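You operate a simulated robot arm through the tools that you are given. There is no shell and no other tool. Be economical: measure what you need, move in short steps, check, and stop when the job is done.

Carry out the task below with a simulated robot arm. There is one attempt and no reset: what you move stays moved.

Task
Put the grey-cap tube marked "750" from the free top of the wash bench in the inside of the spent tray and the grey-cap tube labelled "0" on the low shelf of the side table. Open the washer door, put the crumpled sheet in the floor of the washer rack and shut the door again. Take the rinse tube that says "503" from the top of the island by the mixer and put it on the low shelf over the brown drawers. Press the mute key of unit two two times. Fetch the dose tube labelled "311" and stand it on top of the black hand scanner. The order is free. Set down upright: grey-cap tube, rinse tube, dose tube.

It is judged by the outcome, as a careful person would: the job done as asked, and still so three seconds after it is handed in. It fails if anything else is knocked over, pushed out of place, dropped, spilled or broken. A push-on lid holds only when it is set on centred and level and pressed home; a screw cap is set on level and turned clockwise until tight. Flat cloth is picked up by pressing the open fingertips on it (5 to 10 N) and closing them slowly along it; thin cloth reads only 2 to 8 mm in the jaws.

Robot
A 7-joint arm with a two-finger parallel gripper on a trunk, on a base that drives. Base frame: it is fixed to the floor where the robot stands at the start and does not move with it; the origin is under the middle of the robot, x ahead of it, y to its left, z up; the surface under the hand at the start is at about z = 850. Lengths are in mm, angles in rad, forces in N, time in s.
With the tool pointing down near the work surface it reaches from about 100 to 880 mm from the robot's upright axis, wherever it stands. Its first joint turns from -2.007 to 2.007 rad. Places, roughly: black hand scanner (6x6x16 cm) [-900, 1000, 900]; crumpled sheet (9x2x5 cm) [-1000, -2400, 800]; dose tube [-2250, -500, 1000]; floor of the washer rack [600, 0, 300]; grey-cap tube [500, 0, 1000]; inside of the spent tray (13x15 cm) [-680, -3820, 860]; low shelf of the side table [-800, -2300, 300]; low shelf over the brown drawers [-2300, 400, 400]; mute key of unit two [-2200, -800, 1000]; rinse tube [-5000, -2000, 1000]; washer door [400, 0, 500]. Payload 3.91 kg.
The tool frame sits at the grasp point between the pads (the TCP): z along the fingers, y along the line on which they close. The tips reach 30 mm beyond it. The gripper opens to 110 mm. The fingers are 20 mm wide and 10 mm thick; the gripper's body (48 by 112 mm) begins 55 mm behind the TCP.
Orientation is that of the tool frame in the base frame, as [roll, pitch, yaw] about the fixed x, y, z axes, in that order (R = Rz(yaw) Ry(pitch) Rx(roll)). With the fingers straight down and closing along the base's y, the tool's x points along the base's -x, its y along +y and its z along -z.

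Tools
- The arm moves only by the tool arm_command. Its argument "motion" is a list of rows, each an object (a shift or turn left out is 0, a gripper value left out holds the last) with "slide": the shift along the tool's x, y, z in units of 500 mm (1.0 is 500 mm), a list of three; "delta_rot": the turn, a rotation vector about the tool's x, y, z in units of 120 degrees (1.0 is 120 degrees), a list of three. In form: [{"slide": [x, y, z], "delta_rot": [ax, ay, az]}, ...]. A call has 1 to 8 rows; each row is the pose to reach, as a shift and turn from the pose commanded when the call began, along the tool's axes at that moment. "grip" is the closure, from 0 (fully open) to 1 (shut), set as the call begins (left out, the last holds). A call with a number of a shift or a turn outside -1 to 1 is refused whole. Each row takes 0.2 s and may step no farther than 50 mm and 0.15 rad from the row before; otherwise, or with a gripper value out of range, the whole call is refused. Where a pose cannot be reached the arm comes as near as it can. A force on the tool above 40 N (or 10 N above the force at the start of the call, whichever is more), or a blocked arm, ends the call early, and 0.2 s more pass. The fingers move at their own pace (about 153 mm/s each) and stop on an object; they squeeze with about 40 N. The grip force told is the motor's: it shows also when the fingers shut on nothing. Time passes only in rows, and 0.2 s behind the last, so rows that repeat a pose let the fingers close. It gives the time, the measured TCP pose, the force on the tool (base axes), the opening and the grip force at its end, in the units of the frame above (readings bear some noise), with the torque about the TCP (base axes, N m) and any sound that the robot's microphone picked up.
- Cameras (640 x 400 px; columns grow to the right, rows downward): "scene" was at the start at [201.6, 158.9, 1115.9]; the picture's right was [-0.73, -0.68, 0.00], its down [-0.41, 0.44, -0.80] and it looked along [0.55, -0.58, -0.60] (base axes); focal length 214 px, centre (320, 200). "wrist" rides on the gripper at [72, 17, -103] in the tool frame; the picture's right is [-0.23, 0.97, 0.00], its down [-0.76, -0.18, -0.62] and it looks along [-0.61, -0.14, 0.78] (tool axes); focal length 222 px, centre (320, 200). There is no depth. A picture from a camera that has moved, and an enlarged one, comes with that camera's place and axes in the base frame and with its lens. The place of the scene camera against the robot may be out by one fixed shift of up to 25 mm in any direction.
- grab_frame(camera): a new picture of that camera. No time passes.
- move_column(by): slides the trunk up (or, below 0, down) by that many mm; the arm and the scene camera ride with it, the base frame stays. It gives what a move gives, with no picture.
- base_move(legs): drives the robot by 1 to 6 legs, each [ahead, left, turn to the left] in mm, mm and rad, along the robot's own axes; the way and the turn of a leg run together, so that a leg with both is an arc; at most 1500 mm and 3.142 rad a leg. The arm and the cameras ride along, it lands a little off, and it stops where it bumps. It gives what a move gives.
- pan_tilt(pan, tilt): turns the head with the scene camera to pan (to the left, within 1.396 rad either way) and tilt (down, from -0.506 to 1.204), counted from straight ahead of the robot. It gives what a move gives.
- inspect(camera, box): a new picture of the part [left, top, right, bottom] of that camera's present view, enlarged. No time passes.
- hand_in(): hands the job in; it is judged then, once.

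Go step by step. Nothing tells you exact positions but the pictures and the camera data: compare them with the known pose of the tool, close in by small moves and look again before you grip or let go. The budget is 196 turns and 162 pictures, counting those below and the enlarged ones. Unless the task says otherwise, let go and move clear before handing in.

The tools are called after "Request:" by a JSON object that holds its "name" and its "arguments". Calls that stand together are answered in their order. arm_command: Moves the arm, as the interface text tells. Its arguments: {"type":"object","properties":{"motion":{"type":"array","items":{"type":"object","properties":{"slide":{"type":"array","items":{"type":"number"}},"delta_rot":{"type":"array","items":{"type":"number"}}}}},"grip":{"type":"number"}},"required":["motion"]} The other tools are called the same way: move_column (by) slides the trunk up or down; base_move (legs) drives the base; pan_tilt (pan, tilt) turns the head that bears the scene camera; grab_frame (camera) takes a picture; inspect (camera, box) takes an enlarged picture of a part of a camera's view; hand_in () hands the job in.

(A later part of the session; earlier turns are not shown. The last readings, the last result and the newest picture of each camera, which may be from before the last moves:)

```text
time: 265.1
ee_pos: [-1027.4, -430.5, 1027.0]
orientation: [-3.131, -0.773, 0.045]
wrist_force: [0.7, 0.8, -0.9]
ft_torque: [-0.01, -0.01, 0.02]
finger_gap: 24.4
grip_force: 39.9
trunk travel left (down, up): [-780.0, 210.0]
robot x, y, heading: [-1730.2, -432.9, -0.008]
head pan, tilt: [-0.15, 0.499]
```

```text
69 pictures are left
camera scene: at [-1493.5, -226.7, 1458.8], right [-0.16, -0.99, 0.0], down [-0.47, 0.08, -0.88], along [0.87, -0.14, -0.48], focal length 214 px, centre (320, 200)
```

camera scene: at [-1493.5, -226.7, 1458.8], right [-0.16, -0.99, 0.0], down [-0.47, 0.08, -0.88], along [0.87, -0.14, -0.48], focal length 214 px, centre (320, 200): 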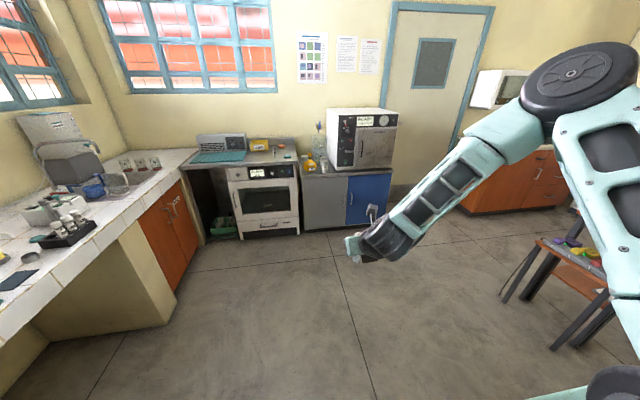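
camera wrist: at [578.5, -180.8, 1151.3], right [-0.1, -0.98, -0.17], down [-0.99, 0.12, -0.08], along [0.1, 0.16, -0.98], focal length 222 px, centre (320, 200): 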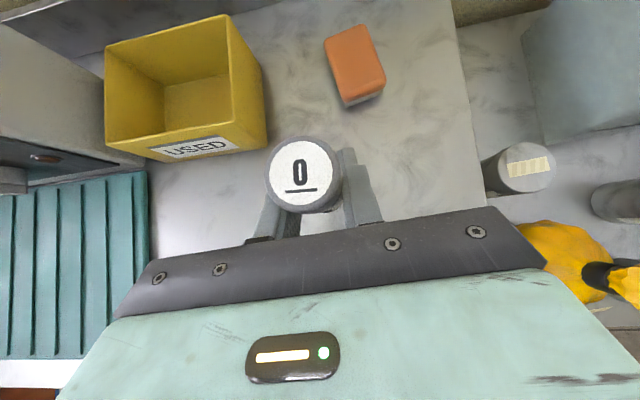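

The robot bumped something behind it, so there is less room there than thought. I move ahead a bit and try retracting the hand further.

Request:
{"name": "base_move", "arguments": {"legs": [[120, 0, 0]]}}

Request:
{"name": "arm_command", "arguments": {"motion": [{"slide": [-0.048, 0, -0.046]}, {"slide": [-0.096, 0, -0.093]}, {"slide": [-0.144, 0, -0.139]}]}}

Request:
{"name": "pan_tilt", "arguments": {"pan": -1.39, "tilt": 0.6}}

Request:
{"name": "grab_frame", "arguments": {"camera": "scene"}}

```text
time: 266.3
ee_pos: [-908.2, -432.8, 1026.4]
orientation: [-3.132, -0.772, 0.047]
wrist_force: [-0.4, 0.3, -0.1]
ft_torque: [0.01, 0.03, 0.02]
finger_gap: 24.6
grip_force: 39.8
trunk travel left (down, up): [-780.0, 210.0]
robot x, y, heading: [-1612.8, -433.4, -0.009]
head pan, tilt: [-0.15, 0.499]
```

```text
time: 267.1
ee_pos: [-994.3, -430.9, 1024.8]
orientation: [-3.13, -0.771, 0.045]
wrist_force: [0.3, -0.2, 0.3]
ft_torque: [0.0, 0.03, 0.0]
finger_gap: 24.7
grip_force: 40.1
out of reach, approached as far as the arm can: row 3
trunk travel left (down, up): [-780.0, 210.0]
robot x, y, heading: [-1608.8, -431.4, -0.012]
head pan, tilt: [-0.15, 0.499]
```

```text
time: 268.5
ee_pos: [-994.5, -429.6, 1024.1]
orientation: [-3.13, -0.771, 0.045]
wrist_force: [0.7, 0.3, -1.2]
ft_torque: [0.0, -0.01, 0.01]
finger_gap: 24.3
grip_force: 39.8
trunk travel left (down, up): [-780.0, 210.0]
robot x, y, heading: [-1609.4, -430.5, -0.004]
head pan, tilt: [-1.389, 0.6]
```

```text
68 pictures are left
camera scene: at [-1450.9, -300.5, 1449.7], right [-0.98, -0.17, 0.0], down [-0.1, 0.56, -0.83], along [0.14, -0.81, -0.56], focal length 214 px, centre (320, 200)
```

scene: 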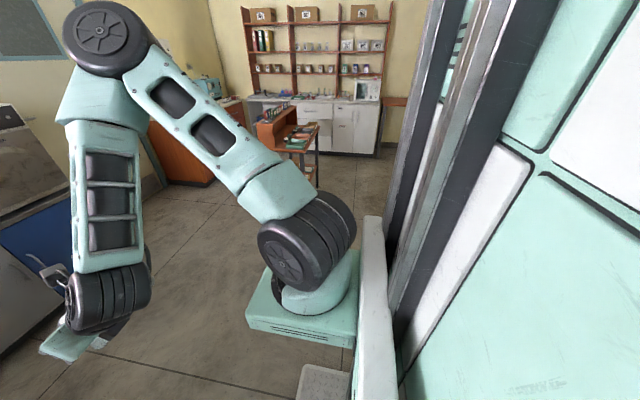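

The hand can retract to 615 mm. I slide along at height to the table, then back off to clear its edge.

Request:
{"name": "base_move", "arguments": {"legs": [[0, -900, 0], [0, -880, 0], [-85, 0, 0]]}}

Request:
{"name": "pan_tilt", "arguments": {"pan": -0.15, "tilt": 0.9}}

Request:
{"name": "grab_frame", "arguments": {"camera": "scene"}}

Request:
{"name": "grab_frame", "arguments": {"camera": "wrist"}}

```text
time: 278.3
ee_pos: [-1079.6, -2208.9, 1024.2]
orientation: [-3.132, -0.769, 0.064]
wrist_force: [-0.2, 0.4, -0.1]
ft_torque: [0.02, -0.02, 0.0]
finger_gap: 24.3
grip_force: 39.7
trunk travel left (down, up): [-780.0, 210.0]
robot x, y, heading: [-1695.9, -2220.9, 0.011]
head pan, tilt: [-1.389, 0.6]
stopped in leg 3: the robot was blocked; the commanded pose is now the measured one
```

```text
time: 279.8
ee_pos: [-1079.9, -2208.1, 1023.6]
orientation: [-3.131, -0.77, 0.066]
wrist_force: [0.8, -0.6, 0.1]
ft_torque: [-0.01, 0.03, -0.01]
finger_gap: 24.4
grip_force: 39.9
trunk travel left (down, up): [-780.0, 210.0]
robot x, y, heading: [-1696.9, -2223.9, 0.01]
head pan, tilt: [-0.15, 0.901]
```

```text
67 pictures are left
camera scene: at [-1480.7, -2009.8, 1424.9], right [-0.14, -0.99, 0.0], down [-0.78, 0.11, -0.62], along [0.61, -0.09, -0.78], focal length 214 px, centre (320, 200)
```

scene: 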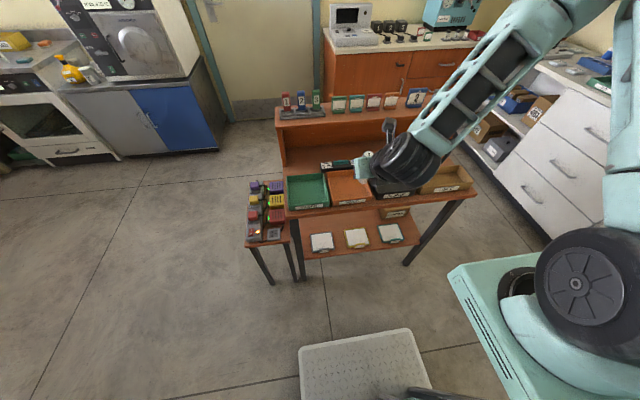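

```text
66 pictures are left
camera wrist: at [-1099.1, -2226.5, 1149.1], right [-0.09, -0.98, -0.17], down [-0.99, 0.11, -0.08], along [0.1, 0.16, -0.98], focal length 222 px, centre (320, 200)
```

wrist: 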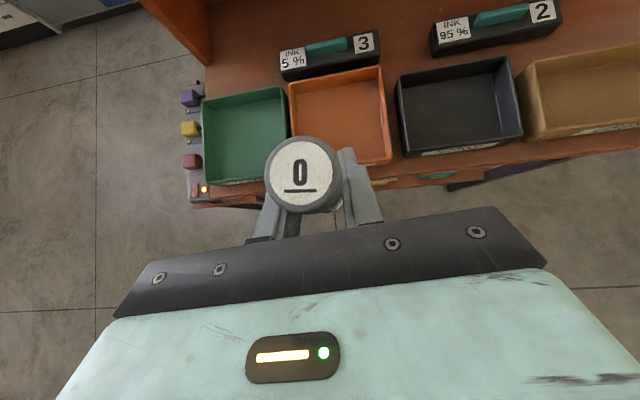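

The table edge (x≈-1050) is too close to lower here. I slide past the table's south end, lower there, and slide back under.

Request:
{"name": "base_move", "arguments": {"legs": [[10, 0, -0.01], [0, -760, 0]]}}

Request:
{"name": "move_column", "arguments": {"by": -400}}

Request:
{"name": "move_column", "arguments": {"by": -220}}

Request:
{"name": "pan_tilt", "arguments": {"pan": 0.35, "tilt": 0.4}}

Request:
{"name": "grab_frame", "arguments": {"camera": "scene"}}

```text
time: 284.3
ee_pos: [-1069.6, -2979.0, 1024.1]
orientation: [-3.131, -0.77, 0.058]
wrist_force: [-0.1, 0.3, -0.6]
ft_torque: [0.02, -0.02, 0.03]
finger_gap: 24.6
grip_force: 39.9
trunk travel left (down, up): [-780.0, 210.0]
robot x, y, heading: [-1687.2, -2990.8, -0.002]
head pan, tilt: [-0.15, 0.901]
```

```text
time: 288.1
ee_pos: [-1069.4, -2978.3, 624.8]
orientation: [-3.132, -0.768, 0.06]
wrist_force: [0.5, 0.0, -1.3]
ft_torque: [0.01, -0.02, 0.01]
finger_gap: 24.5
grip_force: 40.0
trunk travel left (down, up): [-380.0, 610.0]
robot x, y, heading: [-1683.4, -2988.1, 0.002]
head pan, tilt: [-0.15, 0.901]
```

```text
time: 290.4
ee_pos: [-1069.4, -2979.5, 405.5]
orientation: [-3.132, -0.77, 0.059]
wrist_force: [-0.3, 0.0, -0.3]
ft_torque: [0.01, -0.01, 0.01]
finger_gap: 24.7
grip_force: 40.3
trunk travel left (down, up): [-160.0, 830.0]
robot x, y, heading: [-1687.0, -2990.7, 0.003]
head pan, tilt: [-0.15, 0.901]
```

```text
time: 291.4
ee_pos: [-1069.0, -2977.0, 404.6]
orientation: [-3.131, -0.769, 0.059]
wrist_force: [0.2, 0.1, -1.3]
ft_torque: [0.0, 0.02, 0.02]
finger_gap: 24.6
grip_force: 40.1
trunk travel left (down, up): [-160.0, 830.0]
robot x, y, heading: [-1686.3, -2988.4, 0.001]
head pan, tilt: [0.351, 0.4]
```

```text
65 pictures are left
camera scene: at [-1456.7, -2734.5, 847.9], right [0.35, -0.94, 0.0], down [-0.37, -0.13, -0.92], along [0.86, 0.32, -0.39], focal length 214 px, centre (320, 200)
```

scene: 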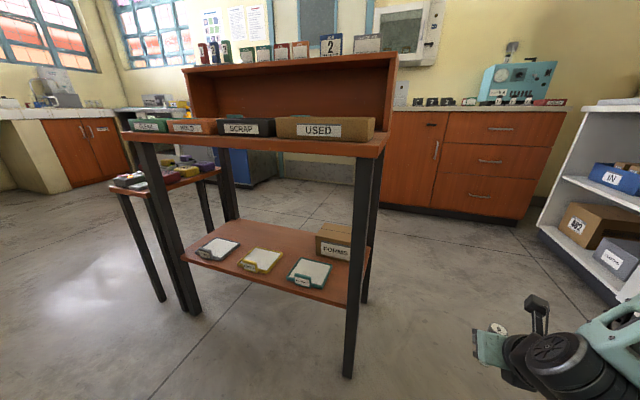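

Front legs are at x≈-1010. I swing the arm left and a bit back for more clearance before sliding in.

Request:
{"name": "arm_command", "arguments": {"motion": [{"slide": [-0.007, -0.08, -0.006]}, {"slide": [-0.014, -0.16, -0.013]}, {"slide": [-0.02, -0.24, -0.019]}, {"slide": [-0.027, -0.32, -0.026]}, {"slide": [-0.033, -0.4, -0.032]}]}}

Request:
{"name": "grab_frame", "arguments": {"camera": "scene"}}

```text
time: 292.6
ee_pos: [-1105.1, -2780.7, 404.7]
orientation: [-3.13, -0.771, 0.056]
wrist_force: [0.0, 0.4, -1.2]
ft_torque: [0.01, -0.01, 0.04]
finger_gap: 24.9
grip_force: 39.5
trunk travel left (down, up): [-160.0, 830.0]
robot x, y, heading: [-1686.6, -2986.6, -0.002]
head pan, tilt: [0.351, 0.4]
```

```text
64 pictures are left
camera scene: at [-1456.6, -2734.6, 847.9], right [0.35, -0.94, 0.0], down [-0.37, -0.13, -0.92], along [0.86, 0.32, -0.39], focal length 214 px, centre (320, 200)
```

scene: 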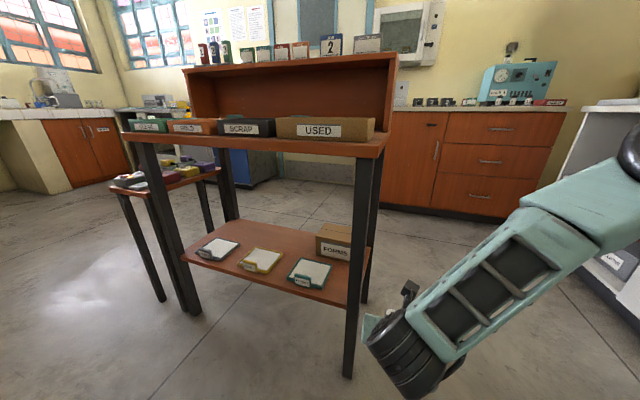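

Pads stand at y≈-2070, -2283, -2486 on the shelf (z≈303). I slide to y≈-2385, in the gap between the second and third.

Request:
{"name": "base_move", "arguments": {"legs": [[0, 396, 0]]}}

Request:
{"name": "grab_frame", "arguments": {"camera": "wrist"}}

Request:
{"name": "grab_frame", "arguments": {"camera": "scene"}}

```text
time: 295.1
ee_pos: [-1104.0, -2382.4, 406.5]
orientation: [-3.132, -0.77, 0.052]
wrist_force: [-0.2, -0.1, -0.1]
ft_torque: [-0.02, -0.01, 0.01]
finger_gap: 24.4
grip_force: 40.1
trunk travel left (down, up): [-160.0, 830.0]
robot x, y, heading: [-1683.3, -2587.1, -0.007]
head pan, tilt: [0.351, 0.4]
```

```text
63 pictures are left
camera wrist: at [-1122.9, -2401.7, 529.9], right [-0.11, -0.98, -0.17], down [-0.99, 0.12, -0.08], along [0.1, 0.15, -0.98], focal length 222 px, centre (320, 200)
```

wrist: 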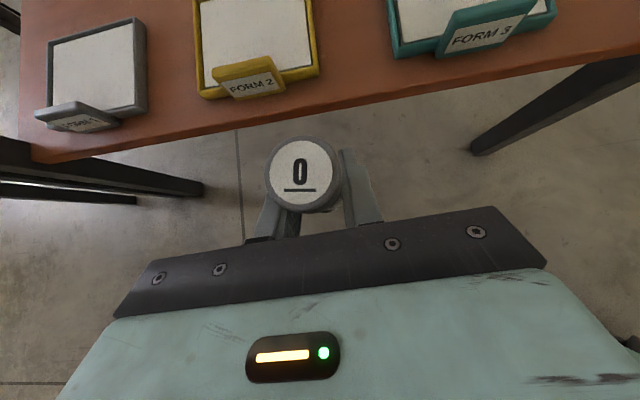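

```text
62 pictures are left
camera scene: at [-1454.4, -2332.9, 847.9], right [0.34, -0.94, 0.0], down [-0.37, -0.13, -0.92], along [0.87, 0.31, -0.39], focal length 214 px, centre (320, 200)
```

scene: 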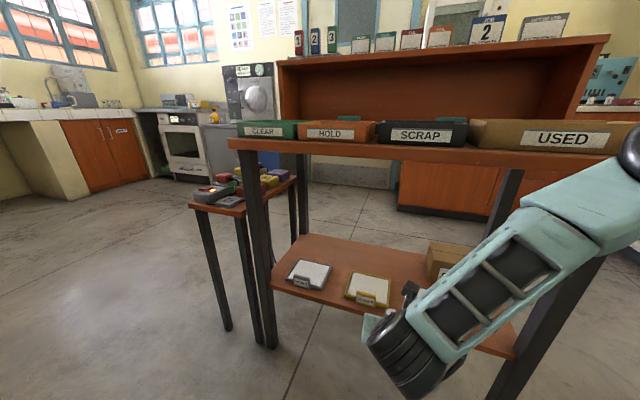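

The gap between FORM 2 and FORM 3 is y -2382..-2462. I shift to y≈-2422, lower to skim, and move in.

Request:
{"name": "base_move", "arguments": {"legs": [[0, -40, 0]]}}

Request:
{"name": "move_column", "arguments": {"by": -32}}

Request:
{"name": "base_move", "arguments": {"legs": [[80, 0, 0]]}}

Request:
{"name": "grab_frame", "arguments": {"camera": "wrist"}}

```text
time: 295.9
ee_pos: [-1104.5, -2423.9, 406.1]
orientation: [-3.13, -0.77, 0.049]
wrist_force: [0.7, 0.0, 0.0]
ft_torque: [0.03, 0.0, -0.03]
finger_gap: 24.5
grip_force: 40.0
trunk travel left (down, up): [-160.0, 830.0]
robot x, y, heading: [-1681.4, -2626.4, -0.004]
head pan, tilt: [0.351, 0.4]
```

```text
time: 296.7
ee_pos: [-1103.5, -2423.5, 374.0]
orientation: [-3.132, -0.77, 0.048]
wrist_force: [0.1, -1.5, -0.6]
ft_torque: [0.0, 0.03, 0.0]
finger_gap: 24.5
grip_force: 39.7
trunk travel left (down, up): [-128.0, 862.0]
robot x, y, heading: [-1683.6, -2622.8, -0.007]
head pan, tilt: [0.351, 0.4]
```

```text
time: 297.8
ee_pos: [-1051.3, -2423.1, 373.7]
orientation: [-3.131, -0.78, 0.059]
wrist_force: [0.9, -1.4, -0.5]
ft_torque: [0.02, 0.03, 0.0]
finger_gap: 24.6
grip_force: 40.2
trunk travel left (down, up): [-128.0, 862.0]
robot x, y, heading: [-1627.9, -2632.9, -0.009]
head pan, tilt: [0.351, 0.4]
```

```text
61 pictures are left
camera wrist: at [-1071.6, -2441.9, 498.2], right [-0.1, -0.98, -0.17], down [-0.99, 0.11, -0.09], along [0.11, 0.16, -0.98], focal length 222 px, centre (320, 200)
```

wrist: 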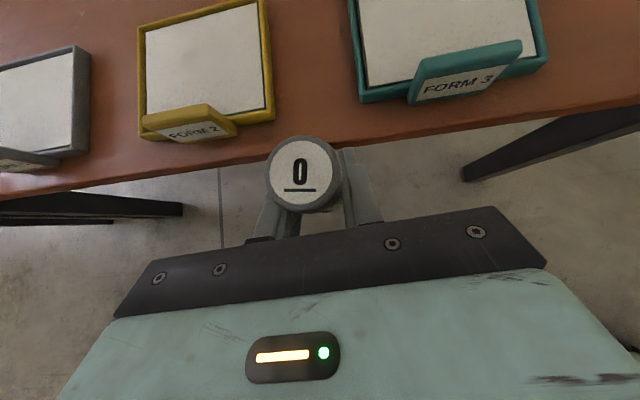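

The drive landed short and the hand tilted slightly; I check whether the forearm touches the table.

Request:
{"name": "pan_tilt", "arguments": {"pan": 0.0, "tilt": 0.4}}

Request:
{"name": "grab_frame", "arguments": {"camera": "scene"}}

```text
time: 298.6
ee_pos: [-1054.0, -2423.2, 374.3]
orientation: [-3.13, -0.777, 0.058]
wrist_force: [-0.1, 0.2, -0.7]
ft_torque: [-0.01, 0.0, 0.0]
finger_gap: 24.7
grip_force: 39.6
trunk travel left (down, up): [-128.0, 862.0]
robot x, y, heading: [-1628.0, -2625.4, -0.004]
head pan, tilt: [0.0, 0.4]
```

```text
60 pictures are left
camera scene: at [-1396.4, -2409.1, 815.6], right [-0.01, -1.0, 0.0], down [-0.38, 0.0, -0.92], along [0.92, -0.01, -0.38], focal length 214 px, centre (320, 200)
```

scene: 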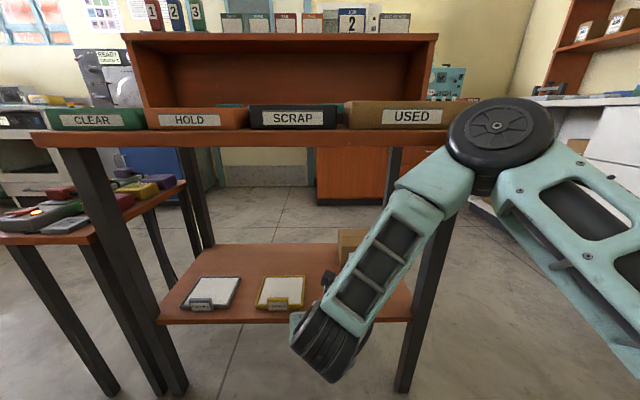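

The elbow is likely against the table edge. I back off, shift the robot left and instead extend the arm, which lifts the elbow back.

Request:
{"name": "base_move", "arguments": {"legs": [[-55, 0, 0], [0, 200, 0]]}}

Request:
{"name": "arm_command", "arguments": {"motion": [{"slide": [0.0, 0.08, 0.0]}, {"slide": [0.0, 0.16, 0.0]}, {"slide": [0, 0.24, 0]}, {"slide": [0, 0.32, 0]}, {"slide": [0, 0.4, 0]}]}}

Request:
{"name": "grab_frame", "arguments": {"camera": "scene"}}

```text
time: 300.7
ee_pos: [-1101.6, -2222.4, 373.6]
orientation: [-3.13, -0.769, 0.059]
wrist_force: [-0.6, 0.3, -0.4]
ft_torque: [0.01, -0.02, 0.02]
finger_gap: 24.7
grip_force: 40.3
trunk travel left (down, up): [-128.0, 862.0]
robot x, y, heading: [-1679.7, -2425.6, -0.004]
head pan, tilt: [0.0, 0.4]
```

```text
time: 301.9
ee_pos: [-1066.8, -2412.9, 368.3]
orientation: [-3.13, -0.769, 0.059]
wrist_force: [-0.2, 1.1, -0.1]
ft_torque: [-0.01, -0.02, 0.0]
finger_gap: 24.6
grip_force: 40.6
out of reach, approached as far as the arm can: row 4, 5
trunk travel left (down, up): [-128.0, 862.0]
robot x, y, heading: [-1678.4, -2425.2, -0.01]
head pan, tilt: [0.0, 0.4]
```

```text
59 pictures are left
camera scene: at [-1442.3, -2206.8, 815.9], right [-0.01, -1.0, 0.0], down [-0.39, 0.0, -0.92], along [0.92, -0.01, -0.39], focal length 214 px, centre (320, 200)
```

scene: 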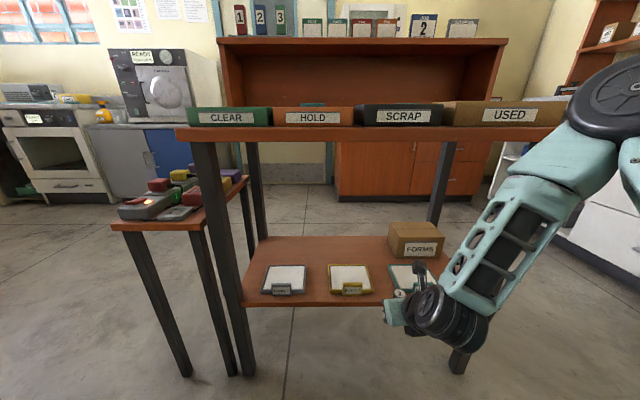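

Table looks untouched. I raise 10 mm and extend the arm forward in steps.

Request:
{"name": "move_column", "arguments": {"by": 12}}

Request:
{"name": "arm_command", "arguments": {"motion": [{"slide": [0.06, 0.02, 0.058]}, {"slide": [0.12, 0.022, 0.117]}]}}

Request:
{"name": "grab_frame", "arguments": {"camera": "wrist"}}

Request:
{"name": "pan_tilt", "arguments": {"pan": -0.5, "tilt": 0.3}}

Request:
{"name": "grab_frame", "arguments": {"camera": "scene"}}

```text
time: 302.5
ee_pos: [-1066.0, -2413.2, 381.3]
orientation: [-3.132, -0.768, 0.059]
wrist_force: [0.4, 0.0, -1.7]
ft_torque: [0.0, -0.01, -0.02]
finger_gap: 24.5
grip_force: 39.7
trunk travel left (down, up): [-140.0, 850.0]
robot x, y, heading: [-1679.6, -2428.1, -0.003]
head pan, tilt: [0.0, 0.4]
```

```text
time: 303.1
ee_pos: [-980.5, -2416.8, 382.2]
orientation: [-3.135, -0.768, 0.062]
wrist_force: [1.4, 1.0, 0.7]
ft_torque: [0.02, 0.03, 0.01]
finger_gap: 24.4
grip_force: 40.0
trunk travel left (down, up): [-140.0, 850.0]
robot x, y, heading: [-1681.7, -2428.5, -0.004]
head pan, tilt: [0.0, 0.4]
```

```text
58 pictures are left
camera wrist: at [-999.8, -2435.8, 506.6], right [-0.1, -0.98, -0.16], down [-0.99, 0.11, -0.08], along [0.1, 0.15, -0.98], focal length 222 px, centre (320, 200)
```

wrist: 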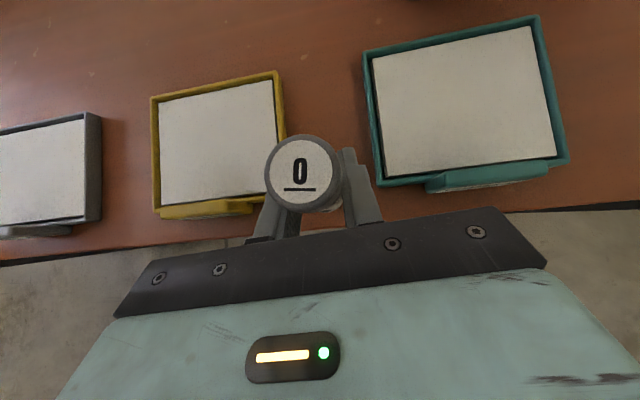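

```text
time: 304.1
ee_pos: [-982.3, -2416.5, 382.0]
orientation: [-3.132, -0.768, 0.061]
wrist_force: [0.6, 0.3, -0.4]
ft_torque: [0.0, 0.02, 0.0]
finger_gap: 24.8
grip_force: 40.1
trunk travel left (down, up): [-140.0, 850.0]
robot x, y, heading: [-1677.5, -2428.2, -0.007]
head pan, tilt: [-0.499, 0.3]
```

```text
57 pictures are left
camera scene: at [-1453.2, -2251.6, 837.2], right [-0.48, -0.87, 0.0], down [-0.26, 0.14, -0.96], along [0.84, -0.46, -0.3], focal length 214 px, centre (320, 200)
```

scene: 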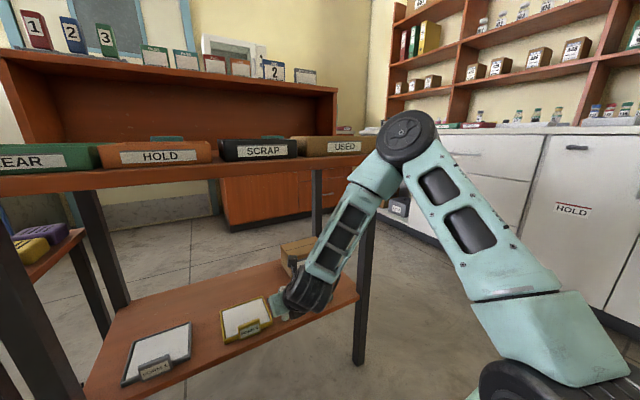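

The tube's foot lines up with the gap. I advance 32 mm more and lower onto the shelf.

Request:
{"name": "arm_command", "arguments": {"motion": [{"slide": [0.023, 0.006, 0.022]}, {"slide": [0.046, 0.006, 0.044]}]}}

Request:
{"name": "move_column", "arguments": {"by": -16}}

Request:
{"name": "grab_frame", "arguments": {"camera": "wrist"}}

Request:
{"name": "pan_tilt", "arguments": {"pan": -0.3, "tilt": 0.5}}

Request:
{"name": "grab_frame", "arguments": {"camera": "scene"}}

```text
time: 304.7
ee_pos: [-949.3, -2420.0, 381.2]
orientation: [-3.133, -0.767, 0.061]
wrist_force: [-0.4, 0.1, 0.0]
ft_torque: [-0.02, -0.01, -0.04]
finger_gap: 24.5
grip_force: 40.0
trunk travel left (down, up): [-140.0, 850.0]
robot x, y, heading: [-1678.9, -2427.2, -0.009]
head pan, tilt: [-0.499, 0.3]
```

```text
time: 305.3
ee_pos: [-948.1, -2418.4, 369.4]
orientation: [-3.134, -0.778, 0.062]
wrist_force: [6.1, 1.9, 32.2]
ft_torque: [0.01, -0.39, 0.0]
finger_gap: 25.0
grip_force: 40.2
trunk travel left (down, up): [-124.0, 866.0]
robot x, y, heading: [-1680.2, -2423.3, -0.008]
head pan, tilt: [-0.499, 0.3]
```

```text
56 pictures are left
camera wrist: at [-968.0, -2437.1, 493.1], right [-0.1, -0.98, -0.17], down [-0.99, 0.11, -0.09], along [0.11, 0.16, -0.98], focal length 222 px, centre (320, 200)
```

wrist: 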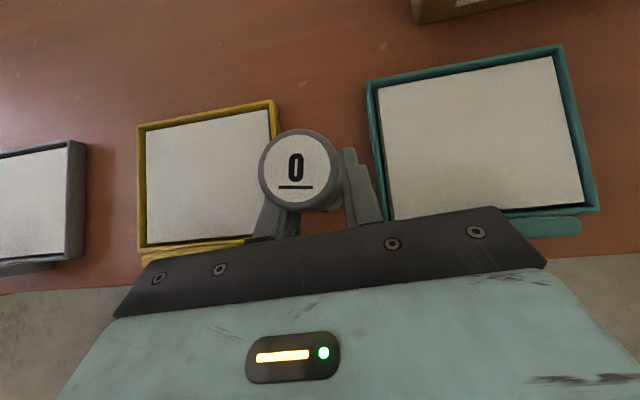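

```text
time: 306.0
ee_pos: [-949.5, -2418.6, 368.0]
orientation: [-3.131, -0.771, 0.061]
wrist_force: [8.1, 4.5, 33.1]
ft_torque: [0.02, -0.33, 0.04]
finger_gap: 24.6
grip_force: 39.7
trunk travel left (down, up): [-124.0, 866.0]
robot x, y, heading: [-1674.5, -2427.4, -0.006]
head pan, tilt: [-0.3, 0.499]
```

```text
55 pictures are left
camera scene: at [-1448.7, -2233.8, 803.2], right [-0.3, -0.95, 0.0], down [-0.45, 0.14, -0.88], along [0.84, -0.27, -0.48], focal length 214 px, centre (320, 200)
```

scene: 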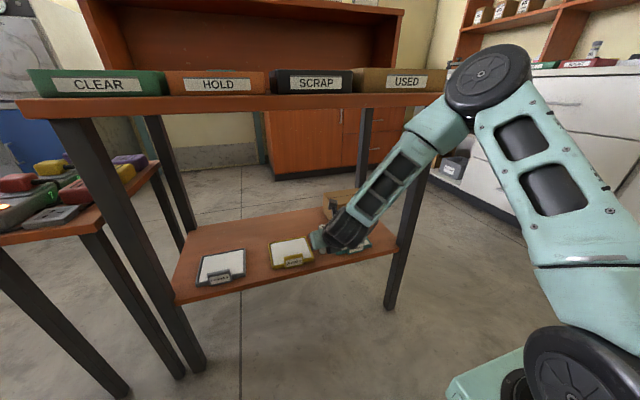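

The tube's foot bears on the shelf. I open narrowly and withdraw along the tool axis.

Request:
{"name": "arm_command", "arguments": {"motion": [{"slide": [0, 0, 0]}, {"slide": [0, 0, 0]}], "grip": 0.6}}

Request:
{"name": "arm_command", "arguments": {"motion": [{"slide": [0, 0, -0.03]}, {"slide": [0, 0, -0.08]}, {"slide": [-0.02, 0, -0.15]}, {"slide": [-0.06, 0, -0.2]}]}}

Request:
{"name": "grab_frame", "arguments": {"camera": "wrist"}}

```text
time: 306.6
ee_pos: [-950.6, -2419.9, 364.6]
orientation: [-3.13, -0.767, 0.058]
wrist_force: [-0.4, -0.8, 0.2]
ft_torque: [-0.02, 0.03, 0.0]
finger_gap: 44.0
grip_force: 0.1
trunk travel left (down, up): [-124.0, 866.0]
robot x, y, heading: [-1678.3, -2428.2, -0.007]
head pan, tilt: [-0.3, 0.499]
```

```text
time: 307.6
ee_pos: [-1040.1, -2427.3, 419.4]
orientation: [-3.132, -0.77, 0.059]
wrist_force: [-0.2, 0.3, -0.6]
ft_torque: [0.0, 0.04, 0.0]
finger_gap: 43.9
grip_force: 0.0
trunk travel left (down, up): [-124.0, 866.0]
robot x, y, heading: [-1676.4, -2428.5, -0.008]
head pan, tilt: [-0.3, 0.499]
```

```text
54 pictures are left
camera wrist: at [-1060.2, -2445.3, 542.1], right [-0.1, -0.98, -0.16], down [-0.99, 0.11, -0.08], along [0.1, 0.16, -0.98], focal length 222 px, centre (320, 200)
```

wrist: 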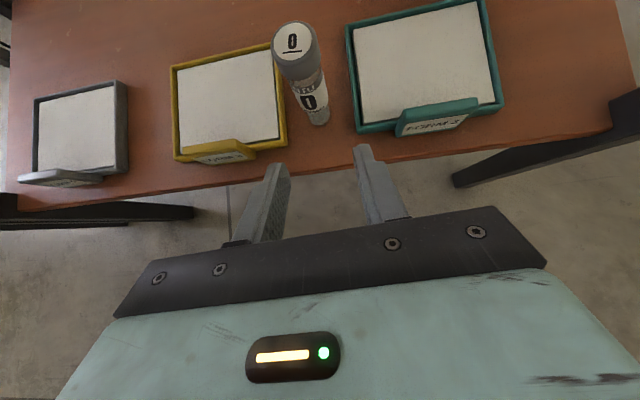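

Tube "0" stands on the low shelf. I withdraw the arm, raise it, and head toward the island with the dose tubes.

Request:
{"name": "arm_command", "arguments": {"motion": [{"slide": [-0.03, -0.06, -0.03]}, {"slide": [-0.06, -0.14, -0.06]}, {"slide": [-0.064, -0.22, -0.062]}, {"slide": [-0.064, -0.3, -0.062]}, {"slide": [-0.064, -0.38, -0.062]}, {"slide": [-0.064, -0.4, -0.062]}]}}

Request:
{"name": "move_column", "arguments": {"by": 400}}

Request:
{"name": "move_column", "arguments": {"by": 250}}

Request:
{"name": "base_move", "arguments": {"legs": [[80, 0, 0], [0, 1000, 0], [0, 930, 0], [0, 0, 1.57]]}}

Request:
{"name": "pan_tilt", "arguments": {"pan": 1.3, "tilt": 0.5}}

Request:
{"name": "grab_frame", "arguments": {"camera": "scene"}}

```text
time: 309.0
ee_pos: [-1100.1, -2229.0, 418.8]
orientation: [-3.133, -0.769, 0.059]
wrist_force: [-0.1, -0.7, -0.2]
ft_torque: [-0.01, 0.05, -0.02]
finger_gap: 43.9
grip_force: 0.0
trunk travel left (down, up): [-124.0, 866.0]
robot x, y, heading: [-1679.3, -2426.2, -0.009]
head pan, tilt: [-0.3, 0.499]
```

```text
time: 312.9
ee_pos: [-1099.2, -2231.0, 818.7]
orientation: [-3.132, -0.771, 0.06]
wrist_force: [-0.4, -0.2, 0.5]
ft_torque: [0.01, 0.01, 0.06]
finger_gap: 44.0
grip_force: 0.2
trunk travel left (down, up): [-524.0, 466.0]
robot x, y, heading: [-1677.6, -2427.6, -0.005]
head pan, tilt: [-0.3, 0.499]
```

```text
time: 315.4
ee_pos: [-1100.1, -2229.6, 1068.4]
orientation: [-3.132, -0.77, 0.059]
wrist_force: [-1.0, -1.0, 0.3]
ft_torque: [0.0, -0.03, -0.02]
finger_gap: 44.1
grip_force: 0.0
trunk travel left (down, up): [-774.0, 216.0]
robot x, y, heading: [-1678.1, -2430.1, -0.007]
head pan, tilt: [-0.3, 0.499]
```

```text
time: 329.6
ee_pos: [-1775.0, 78.1, 1068.8]
orientation: [-3.131, -0.77, 1.631]
wrist_force: [0.5, -0.2, -0.3]
ft_torque: [0.02, 0.0, 0.03]
finger_gap: 44.0
grip_force: 0.1
trunk travel left (down, up): [-774.0, 216.0]
robot x, y, heading: [-1579.1, -504.5, 1.571]
head pan, tilt: [-0.3, 0.499]
```

```text
time: 331.2
ee_pos: [-1775.7, 77.9, 1068.2]
orientation: [-3.133, -0.77, 1.63]
wrist_force: [0.4, -1.2, 0.5]
ft_torque: [-0.02, -0.04, 0.0]
finger_gap: 44.1
grip_force: 0.1
trunk travel left (down, up): [-774.0, 216.0]
robot x, y, heading: [-1577.5, -504.0, 1.564]
head pan, tilt: [1.3, 0.499]
```

```text
53 pictures are left
camera scene: at [-1868.8, -315.5, 1452.8], right [0.28, 0.96, 0.0], down [0.46, -0.13, -0.88], along [-0.84, 0.24, -0.48], focal length 214 px, centre (320, 200)
```

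scene: 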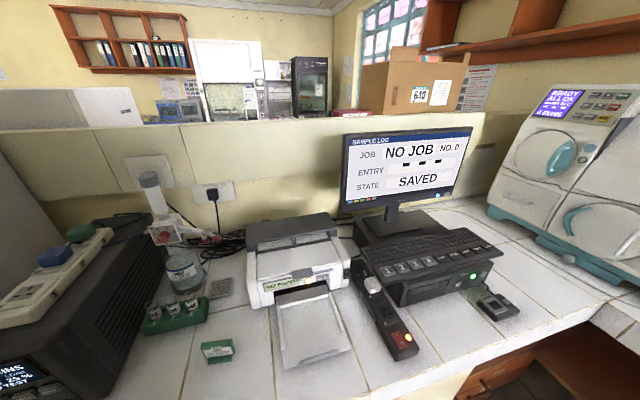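

I see the island desk with a green tube rack at left. I move away a bit and turn further to view the units and rack.

Request:
{"name": "inspect", "arguments": {"camera": "scene", "box": [100, 220, 260, 370]}}

Request:
{"name": "base_move", "arguments": {"legs": [[0, -330, 0], [0, 0, 1.0]]}}

Request:
{"name": "pan_tilt", "arguments": {"pan": 0.85, "tilt": 0.45}}

Request:
{"name": "grab_frame", "arguments": {"camera": "scene"}}

```text
2.67 times, centred on (180, 295) of scene
camera zoom: at [-1868.8, -315.5, 1452.8], right [0.28, 0.96, 0.0], down [0.46, -0.13, -0.88], along [-0.84, 0.24, -0.48], focal length 572 px, centre (693, -53)
```

zoom: 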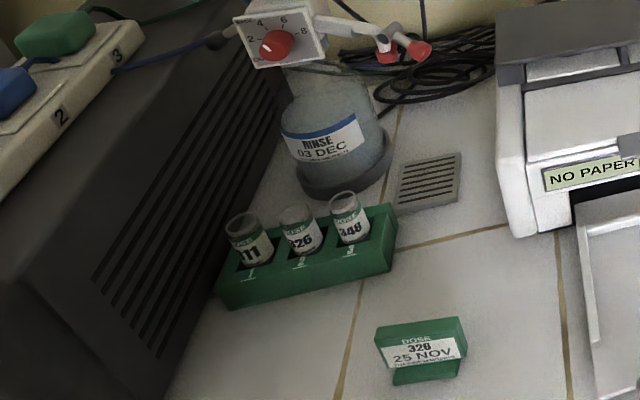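

```text
time: 336.0
ee_pos: [-1838.2, -362.5, 1069.7]
orientation: [-3.133, -0.771, 2.638]
wrist_force: [0.7, -0.2, -0.1]
ft_torque: [0.01, 0.02, 0.01]
finger_gap: 44.0
grip_force: 0.0
trunk travel left (down, up): [-774.0, 216.0]
robot x, y, heading: [-1246.2, -504.3, 2.571]
head pan, tilt: [1.3, 0.499]
```

```text
time: 336.9
ee_pos: [-1839.0, -363.9, 1069.3]
orientation: [-3.134, -0.769, 2.638]
wrist_force: [-0.8, 0.5, -0.8]
ft_torque: [-0.03, 0.0, -0.01]
finger_gap: 44.0
grip_force: 0.0
trunk travel left (down, up): [-774.0, 216.0]
robot x, y, heading: [-1245.3, -507.0, 2.572]
head pan, tilt: [0.85, 0.45]
```

```text
51 pictures are left
camera scene: at [-1561.9, -608.3, 1457.3], right [-0.28, 0.96, 0.0], down [0.42, 0.12, -0.9], along [-0.86, -0.25, -0.44], focal length 214 px, centre (320, 200)
```

scene: 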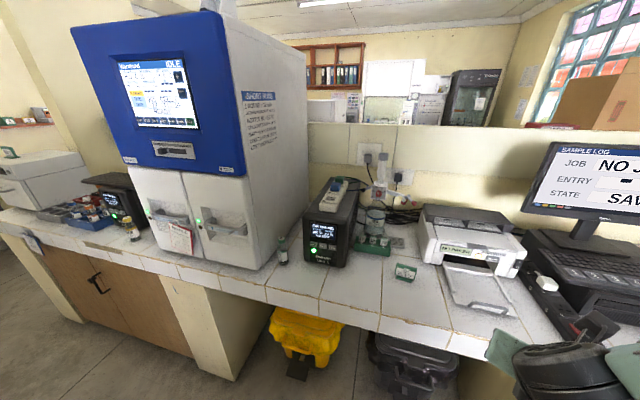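

The black unit with keys at (320,240) is at the mute key's place. I enlarge it.

Request:
{"name": "inspect", "arguments": {"camera": "scene", "box": [290, 170, 420, 275]}}

Request:
{"name": "inspect", "arguments": {"camera": "scene", "box": [296, 210, 356, 270]}}

```text
3.81 times, centred on (355, 222) of scene
camera zoom: at [-1561.9, -608.3, 1457.3], right [-0.28, 0.96, 0.0], down [0.42, 0.12, -0.9], along [-0.86, -0.25, -0.44], focal length 817 px, centre (187, 114)
```

zoom: 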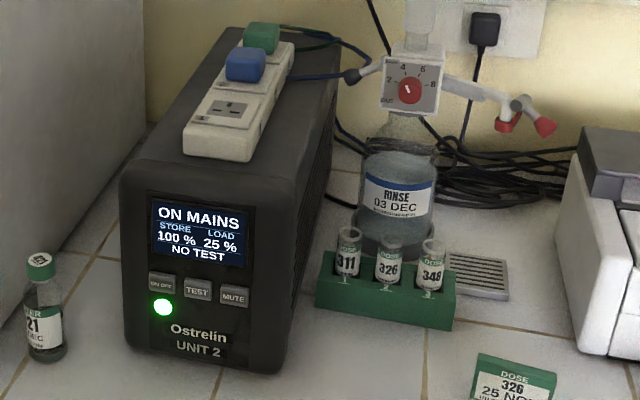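

```text
6.67 times, centred on (326, 240) of scene
camera zoom: at [-1561.9, -608.3, 1457.3], right [-0.28, 0.96, 0.0], down [0.42, 0.12, -0.9], along [-0.86, -0.25, -0.44], focal length 1430 px, centre (280, -67)
```

zoom: 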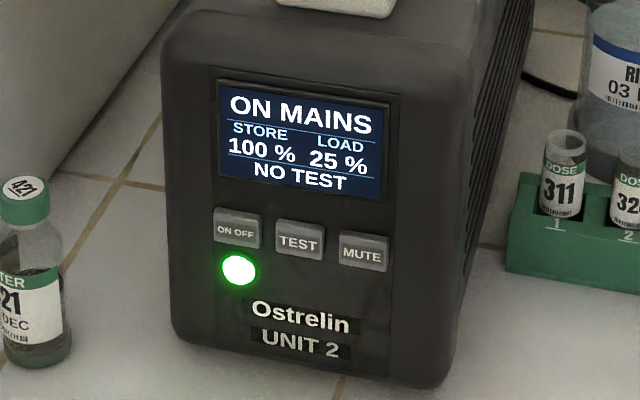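

UNIT 2's MUTE key is at about (-2190,-743,943); tube 311 is in rack slot 1 at about (-2346,-646). I face the unit with closed fingers first.

Request:
{"name": "base_move", "arguments": {"legs": [[0, 0, 0.57], [260, 42, 0]]}}

Request:
{"name": "move_column", "arguments": {"by": -100}}

Request:
{"name": "arm_command", "arguments": {"motion": [{"slide": [0, 0, 0]}, {"slide": [0, 0, 0]}], "grip": 1.0}}

Request:
{"name": "grab_frame", "arguments": {"camera": "wrist"}}

Request:
{"name": "pan_tilt", "arguments": {"pan": 0.35, "tilt": 0.6}}

Request:
{"name": "grab_frame", "arguments": {"camera": "scene"}}

```text
time: 340.4
ee_pos: [-2081.7, -744.3, 1069.1]
orientation: [-3.132, -0.771, -3.078]
wrist_force: [-0.2, -0.4, -0.6]
ft_torque: [0.01, 0.01, -0.03]
finger_gap: 44.1
grip_force: 0.0
trunk travel left (down, up): [-774.0, 216.0]
robot x, y, heading: [-1505.6, -544.9, 3.141]
head pan, tilt: [0.85, 0.45]
```

```text
time: 341.7
ee_pos: [-2084.0, -745.6, 968.3]
orientation: [-3.132, -0.769, -3.078]
wrist_force: [-0.6, 0.2, 0.9]
ft_torque: [0.01, -0.02, -0.02]
finger_gap: 44.0
grip_force: 0.0
trunk travel left (down, up): [-674.0, 316.0]
robot x, y, heading: [-1505.8, -547.2, 3.135]
head pan, tilt: [0.85, 0.45]
```

```text
time: 342.3
ee_pos: [-2082.8, -744.1, 969.8]
orientation: [-3.131, -0.769, -3.08]
wrist_force: [0.7, 0.0, -1.1]
ft_torque: [-0.03, 0.01, 0.04]
finger_gap: 0.0
grip_force: 37.3
trunk travel left (down, up): [-674.0, 316.0]
robot x, y, heading: [-1503.6, -545.2, 3.139]
head pan, tilt: [0.85, 0.45]
```

```text
48 pictures are left
camera wrist: at [-2065.5, -725.2, 1093.1], right [0.1, 0.98, -0.16], down [0.99, -0.11, -0.08], along [-0.1, -0.16, -0.98], focal length 222 px, centre (320, 200)
```

wrist: 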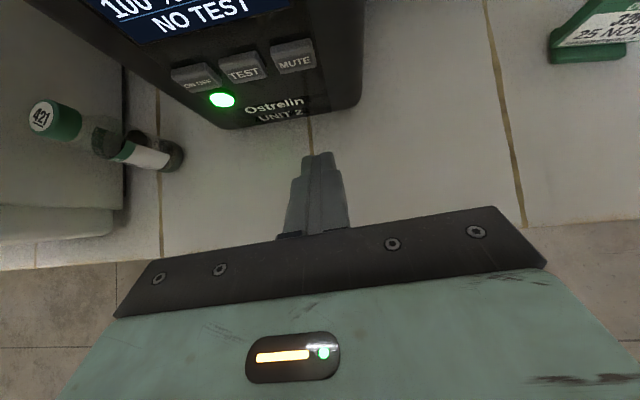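

```text
time: 343.2
ee_pos: [-2083.6, -744.0, 968.5]
orientation: [-3.133, -0.77, -3.08]
wrist_force: [-0.5, 0.8, -0.6]
ft_torque: [0.01, 0.02, 0.0]
finger_gap: 0.0
grip_force: 38.3
trunk travel left (down, up): [-674.0, 316.0]
robot x, y, heading: [-1504.1, -550.3, 3.132]
head pan, tilt: [0.351, 0.6]
```

```text
47 pictures are left
camera scene: at [-1731.4, -762.4, 1343.7], right [-0.34, 0.94, 0.0], down [0.53, 0.19, -0.83], along [-0.78, -0.28, -0.56], focal length 214 px, centre (320, 200)
```

scene: 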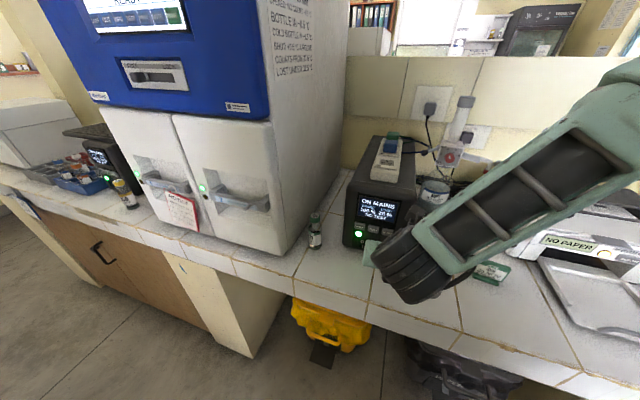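

Mute key at about (-2179,-753,953). I advance the closed fingertips to just in front of it.

Request:
{"name": "arm_command", "arguments": {"motion": [{"slide": [0.036, -0.016, 0.035]}, {"slide": [0.072, -0.018, 0.07]}]}}

Request:
{"name": "grab_frame", "arguments": {"camera": "wrist"}}

Request:
{"name": "inspect", "arguments": {"camera": "scene", "box": [330, 170, 430, 290]}}

```text
time: 343.8
ee_pos: [-2131.6, -756.6, 969.1]
orientation: [-3.132, -0.767, -3.081]
wrist_force: [-0.2, 0.3, 0.2]
ft_torque: [0.01, -0.01, -0.02]
finger_gap: 0.0
grip_force: 37.7
trunk travel left (down, up): [-674.0, 316.0]
robot x, y, heading: [-1507.4, -540.4, 3.133]
head pan, tilt: [0.351, 0.6]
```

```text
46 pictures are left
camera wrist: at [-2113.7, -737.5, 1093.0], right [0.09, 0.98, -0.16], down [0.99, -0.11, -0.08], along [-0.1, -0.16, -0.98], focal length 222 px, centre (320, 200)
```

wrist: 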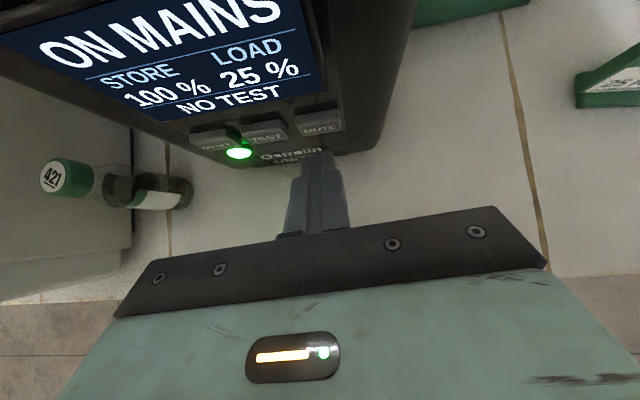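

```text
3.33 times, centred on (380, 230) of scene
camera zoom: at [-1731.3, -762.3, 1343.8], right [-0.34, 0.94, 0.0], down [0.53, 0.19, -0.83], along [-0.78, -0.28, -0.56], focal length 715 px, centre (120, 100)
```

zoom: 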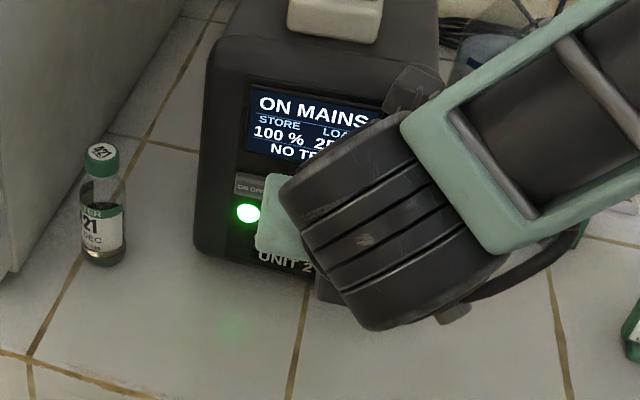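

The tip faces MUTE about 14 mm away. I creep in with force checks.

Request:
{"name": "arm_command", "arguments": {"motion": [{"slide": [0.0143, 0.004, 0.0125]}, {"slide": [0.0195, 0.004, 0.0175]}]}}

Request:
{"name": "arm_command", "arguments": {"motion": [{"slide": [0.0043, 0, 0.0042]}]}}

Request:
{"name": "arm_command", "arguments": {"motion": [{"slide": [0.0043, 0, 0.0042]}]}}

```text
time: 344.4
ee_pos: [-2146.2, -756.9, 969.1]
orientation: [-3.132, -0.767, -3.077]
wrist_force: [1.5, 0.3, 1.1]
ft_torque: [0.0, 0.0, 0.0]
finger_gap: 0.0
grip_force: 37.9
trunk travel left (down, up): [-674.0, 316.0]
robot x, y, heading: [-1505.8, -542.6, 3.137]
head pan, tilt: [0.351, 0.6]
heard: click
```

```text
time: 344.8
ee_pos: [-2147.8, -755.7, 968.7]
orientation: [-3.133, -0.769, -3.08]
wrist_force: [6.5, 0.8, 0.2]
ft_torque: [0.03, -0.08, -0.05]
finger_gap: 0.0
grip_force: 37.5
trunk travel left (down, up): [-674.0, 316.0]
robot x, y, heading: [-1504.4, -542.9, 3.14]
head pan, tilt: [0.351, 0.6]
```

```text
time: 345.2
ee_pos: [-2150.9, -756.6, 970.1]
orientation: [-3.133, -0.769, -3.079]
wrist_force: [16.5, 5.5, 2.6]
ft_torque: [0.03, -0.15, -0.18]
finger_gap: 0.2
grip_force: 38.2
trunk travel left (down, up): [-674.0, 316.0]
robot x, y, heading: [-1504.1, -546.9, 3.136]
head pan, tilt: [0.351, 0.6]
```

A click was heard. I back off and check the display.

Request:
{"name": "arm_command", "arguments": {"motion": [{"slide": [-0.02, 0, -0.0195]}, {"slide": [-0.0286, 0, -0.028]}]}}

Request:
{"name": "grab_frame", "arguments": {"camera": "wrist"}}

```text
time: 345.8
ee_pos: [-2132.5, -755.3, 969.9]
orientation: [-3.13, -0.77, -3.079]
wrist_force: [0.3, -0.3, -0.2]
ft_torque: [0.0, 0.04, -0.04]
finger_gap: 0.0
grip_force: 37.3
trunk travel left (down, up): [-674.0, 316.0]
robot x, y, heading: [-1504.0, -546.7, 3.137]
head pan, tilt: [0.351, 0.6]
```

```text
44 pictures are left
camera wrist: at [-2114.3, -735.7, 1093.4], right [0.1, 0.98, -0.17], down [0.99, -0.11, -0.08], along [-0.1, -0.16, -0.98], focal length 222 px, centre (320, 200)
```

wrist: 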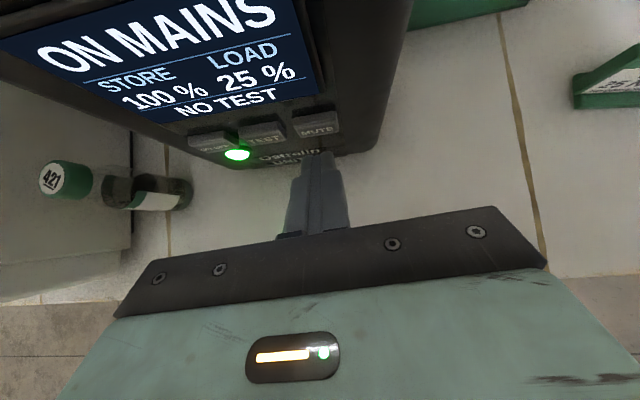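

The test status is unchanged, so it was MUTE. Second press the same way.

Request:
{"name": "arm_command", "arguments": {"motion": [{"slide": [0.0143, 0, 0.014]}, {"slide": [0.0215, 0, 0.021]}, {"slide": [0.0236, 0, 0.023]}]}}

Request:
{"name": "arm_command", "arguments": {"motion": [{"slide": [-0.02, 0, -0.0195]}, {"slide": [-0.06, 0, -0.0585]}, {"slide": [-0.12, 0, -0.117]}]}}

```text
time: 346.6
ee_pos: [-2146.9, -756.9, 968.1]
orientation: [-3.133, -0.769, -3.077]
wrist_force: [5.6, 0.2, -2.9]
ft_torque: [0.01, -0.12, 0.03]
finger_gap: 0.0
grip_force: 37.5
trunk travel left (down, up): [-674.0, 316.0]
robot x, y, heading: [-1502.8, -543.3, 3.136]
head pan, tilt: [0.351, 0.6]
heard: click
```

```text
time: 347.4
ee_pos: [-2065.2, -748.9, 968.6]
orientation: [-3.134, -0.771, -3.081]
wrist_force: [0.3, 0.7, 0.6]
ft_torque: [0.0, -0.01, 0.01]
finger_gap: 0.0
grip_force: 37.8
trunk travel left (down, up): [-674.0, 316.0]
robot x, y, heading: [-1507.7, -546.4, 3.137]
head pan, tilt: [0.351, 0.6]
```

Second click heard. Now tube 311 next to the unit: I need a vertical hand with jaws along x, camera away from the unit. Raise, straighten and turn the wrist.

Request:
{"name": "move_column", "arguments": {"by": 200}}

Request:
{"name": "arm_command", "arguments": {"motion": [{"delta_rot": [0, -0.062, 0]}, {"delta_rot": [0, -0.124, 0]}, {"delta_rot": [0, -0.186, 0]}, {"delta_rot": [0, -0.248, 0]}, {"delta_rot": [0, -0.31, 0]}, {"delta_rot": [0, -0.368, 0]}], "grip": 0.6}}

Request:
{"name": "arm_command", "arguments": {"motion": [{"delta_rot": [0, 0, 0.068]}, {"delta_rot": [0, 0, 0.136]}, {"delta_rot": [0, 0, 0.204]}, {"delta_rot": [0, 0, 0.272]}, {"delta_rot": [0, 0, 0.34]}, {"delta_rot": [0, 0, 0.408]}, {"delta_rot": [0, 0, 0.476]}, {"delta_rot": [0, 0, 0.544]}]}}

```text
time: 349.6
ee_pos: [-2064.9, -750.0, 1169.1]
orientation: [-3.132, -0.77, -3.08]
wrist_force: [0.0, 0.5, -0.2]
ft_torque: [0.04, 0.0, -0.01]
finger_gap: 0.2
grip_force: 37.8
trunk travel left (down, up): [-874.0, 116.0]
robot x, y, heading: [-1508.9, -545.2, 3.139]
head pan, tilt: [0.351, 0.6]
```

```text
time: 351.0
ee_pos: [-2064.3, -751.3, 1169.3]
orientation: [-3.133, 0.005, -3.073]
wrist_force: [0.0, -0.3, 1.1]
ft_torque: [0.0, 0.03, 0.05]
finger_gap: 44.2
grip_force: 0.0
trunk travel left (down, up): [-874.0, 116.0]
robot x, y, heading: [-1506.7, -549.2, 3.136]
head pan, tilt: [0.351, 0.6]
```

```text
time: 352.8
ee_pos: [-2063.5, -750.1, 1167.9]
orientation: [-3.139, 0.008, 2.069]
wrist_force: [0.0, 0.2, 0.0]
ft_torque: [0.03, 0.0, -0.05]
finger_gap: 44.1
grip_force: 0.0
trunk travel left (down, up): [-874.0, 116.0]
robot x, y, heading: [-1505.2, -546.1, 3.134]
head pan, tilt: [0.351, 0.6]
```

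The wrist turns that far. I finish the turn and move over the rack at height.

Request:
{"name": "arm_command", "arguments": {"motion": [{"delta_rot": [0, 0, 0.065]}, {"delta_rot": [0, 0, 0.13]}, {"delta_rot": [0, 0, 0.195]}, {"delta_rot": [0, 0, 0.238]}, {"delta_rot": [0, 0, 0.238]}]}}

Request:
{"name": "base_move", "arguments": {"legs": [[130, -104, 0]]}}

Request:
{"name": "arm_command", "arguments": {"motion": [{"slide": [0, -0.08, 0]}, {"slide": [0, -0.16, 0]}, {"slide": [0, -0.24, 0]}]}}

Request:
{"name": "grab_frame", "arguments": {"camera": "wrist"}}

```text
time: 354.0
ee_pos: [-2064.1, -750.3, 1168.4]
orientation: [3.14, 0.007, 1.571]
wrist_force: [0.0, 0.5, 0.1]
ft_torque: [-0.03, -0.01, -0.02]
finger_gap: 44.0
grip_force: 0.0
trunk travel left (down, up): [-874.0, 116.0]
robot x, y, heading: [-1507.0, -546.5, 3.135]
head pan, tilt: [0.351, 0.6]
```

```text
time: 355.4
ee_pos: [-2195.8, -646.3, 1167.9]
orientation: [3.14, 0.007, 1.576]
wrist_force: [0.6, -0.3, -0.5]
ft_torque: [0.03, 0.04, -0.01]
finger_gap: 44.1
grip_force: 0.2
trunk travel left (down, up): [-874.0, 116.0]
robot x, y, heading: [-1637.2, -443.5, 3.137]
head pan, tilt: [0.351, 0.6]
```

```text
time: 356.2
ee_pos: [-2314.7, -647.9, 1167.0]
orientation: [3.139, 0.008, 1.574]
wrist_force: [0.2, 0.2, 0.8]
ft_torque: [-0.04, 0.0, -0.03]
finger_gap: 44.0
grip_force: 0.2
trunk travel left (down, up): [-874.0, 116.0]
robot x, y, heading: [-1633.6, -435.9, 3.138]
head pan, tilt: [0.351, 0.6]
```

```text
43 pictures are left
camera wrist: at [-2299.1, -573.6, 1270.5], right [0.97, -0.22, 0.0], down [-0.18, -0.76, 0.63], along [-0.14, -0.61, -0.78], focal length 222 px, centre (320, 200)
```

wrist: 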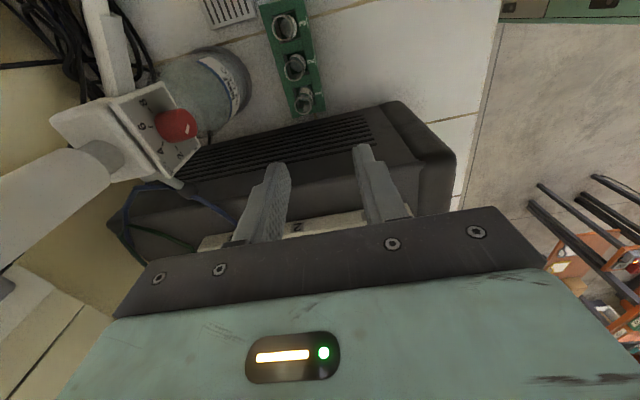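

Tubes: slot 1 (311) is the one nearest the unit, at about (-2340,-655). I descend to a look height.

Request:
{"name": "arm_command", "arguments": {"motion": [{"slide": [-0.006, -0.025, 0.08]}, {"slide": [-0.012, -0.05, 0.16]}, {"slide": [-0.012, -0.05, 0.24]}, {"slide": [-0.012, -0.05, 0.31]}]}}

Request:
{"name": "grab_frame", "arguments": {"camera": "wrist"}}

```text
time: 357.2
ee_pos: [-2337.9, -653.8, 1011.2]
orientation: [3.14, 0.006, 1.574]
wrist_force: [-0.4, 0.0, -0.4]
ft_torque: [0.02, -0.03, -0.02]
finger_gap: 43.9
grip_force: 0.0
trunk travel left (down, up): [-874.0, 116.0]
robot x, y, heading: [-1639.4, -441.3, 3.139]
head pan, tilt: [0.351, 0.6]
```

```text
42 pictures are left
camera wrist: at [-2322.0, -580.5, 1113.9], right [0.97, -0.22, 0.0], down [-0.18, -0.76, 0.63], along [-0.14, -0.61, -0.78], focal length 222 px, centre (320, 200)
```

wrist: 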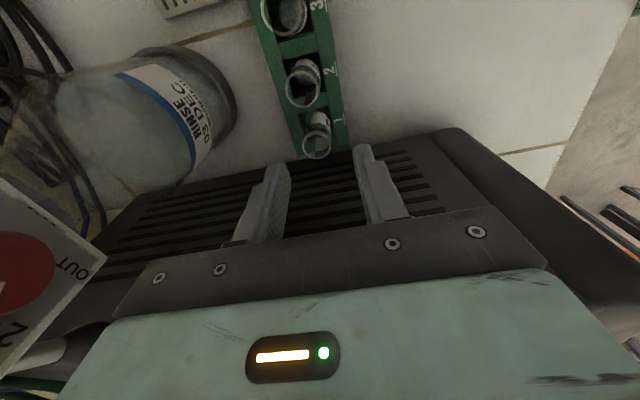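

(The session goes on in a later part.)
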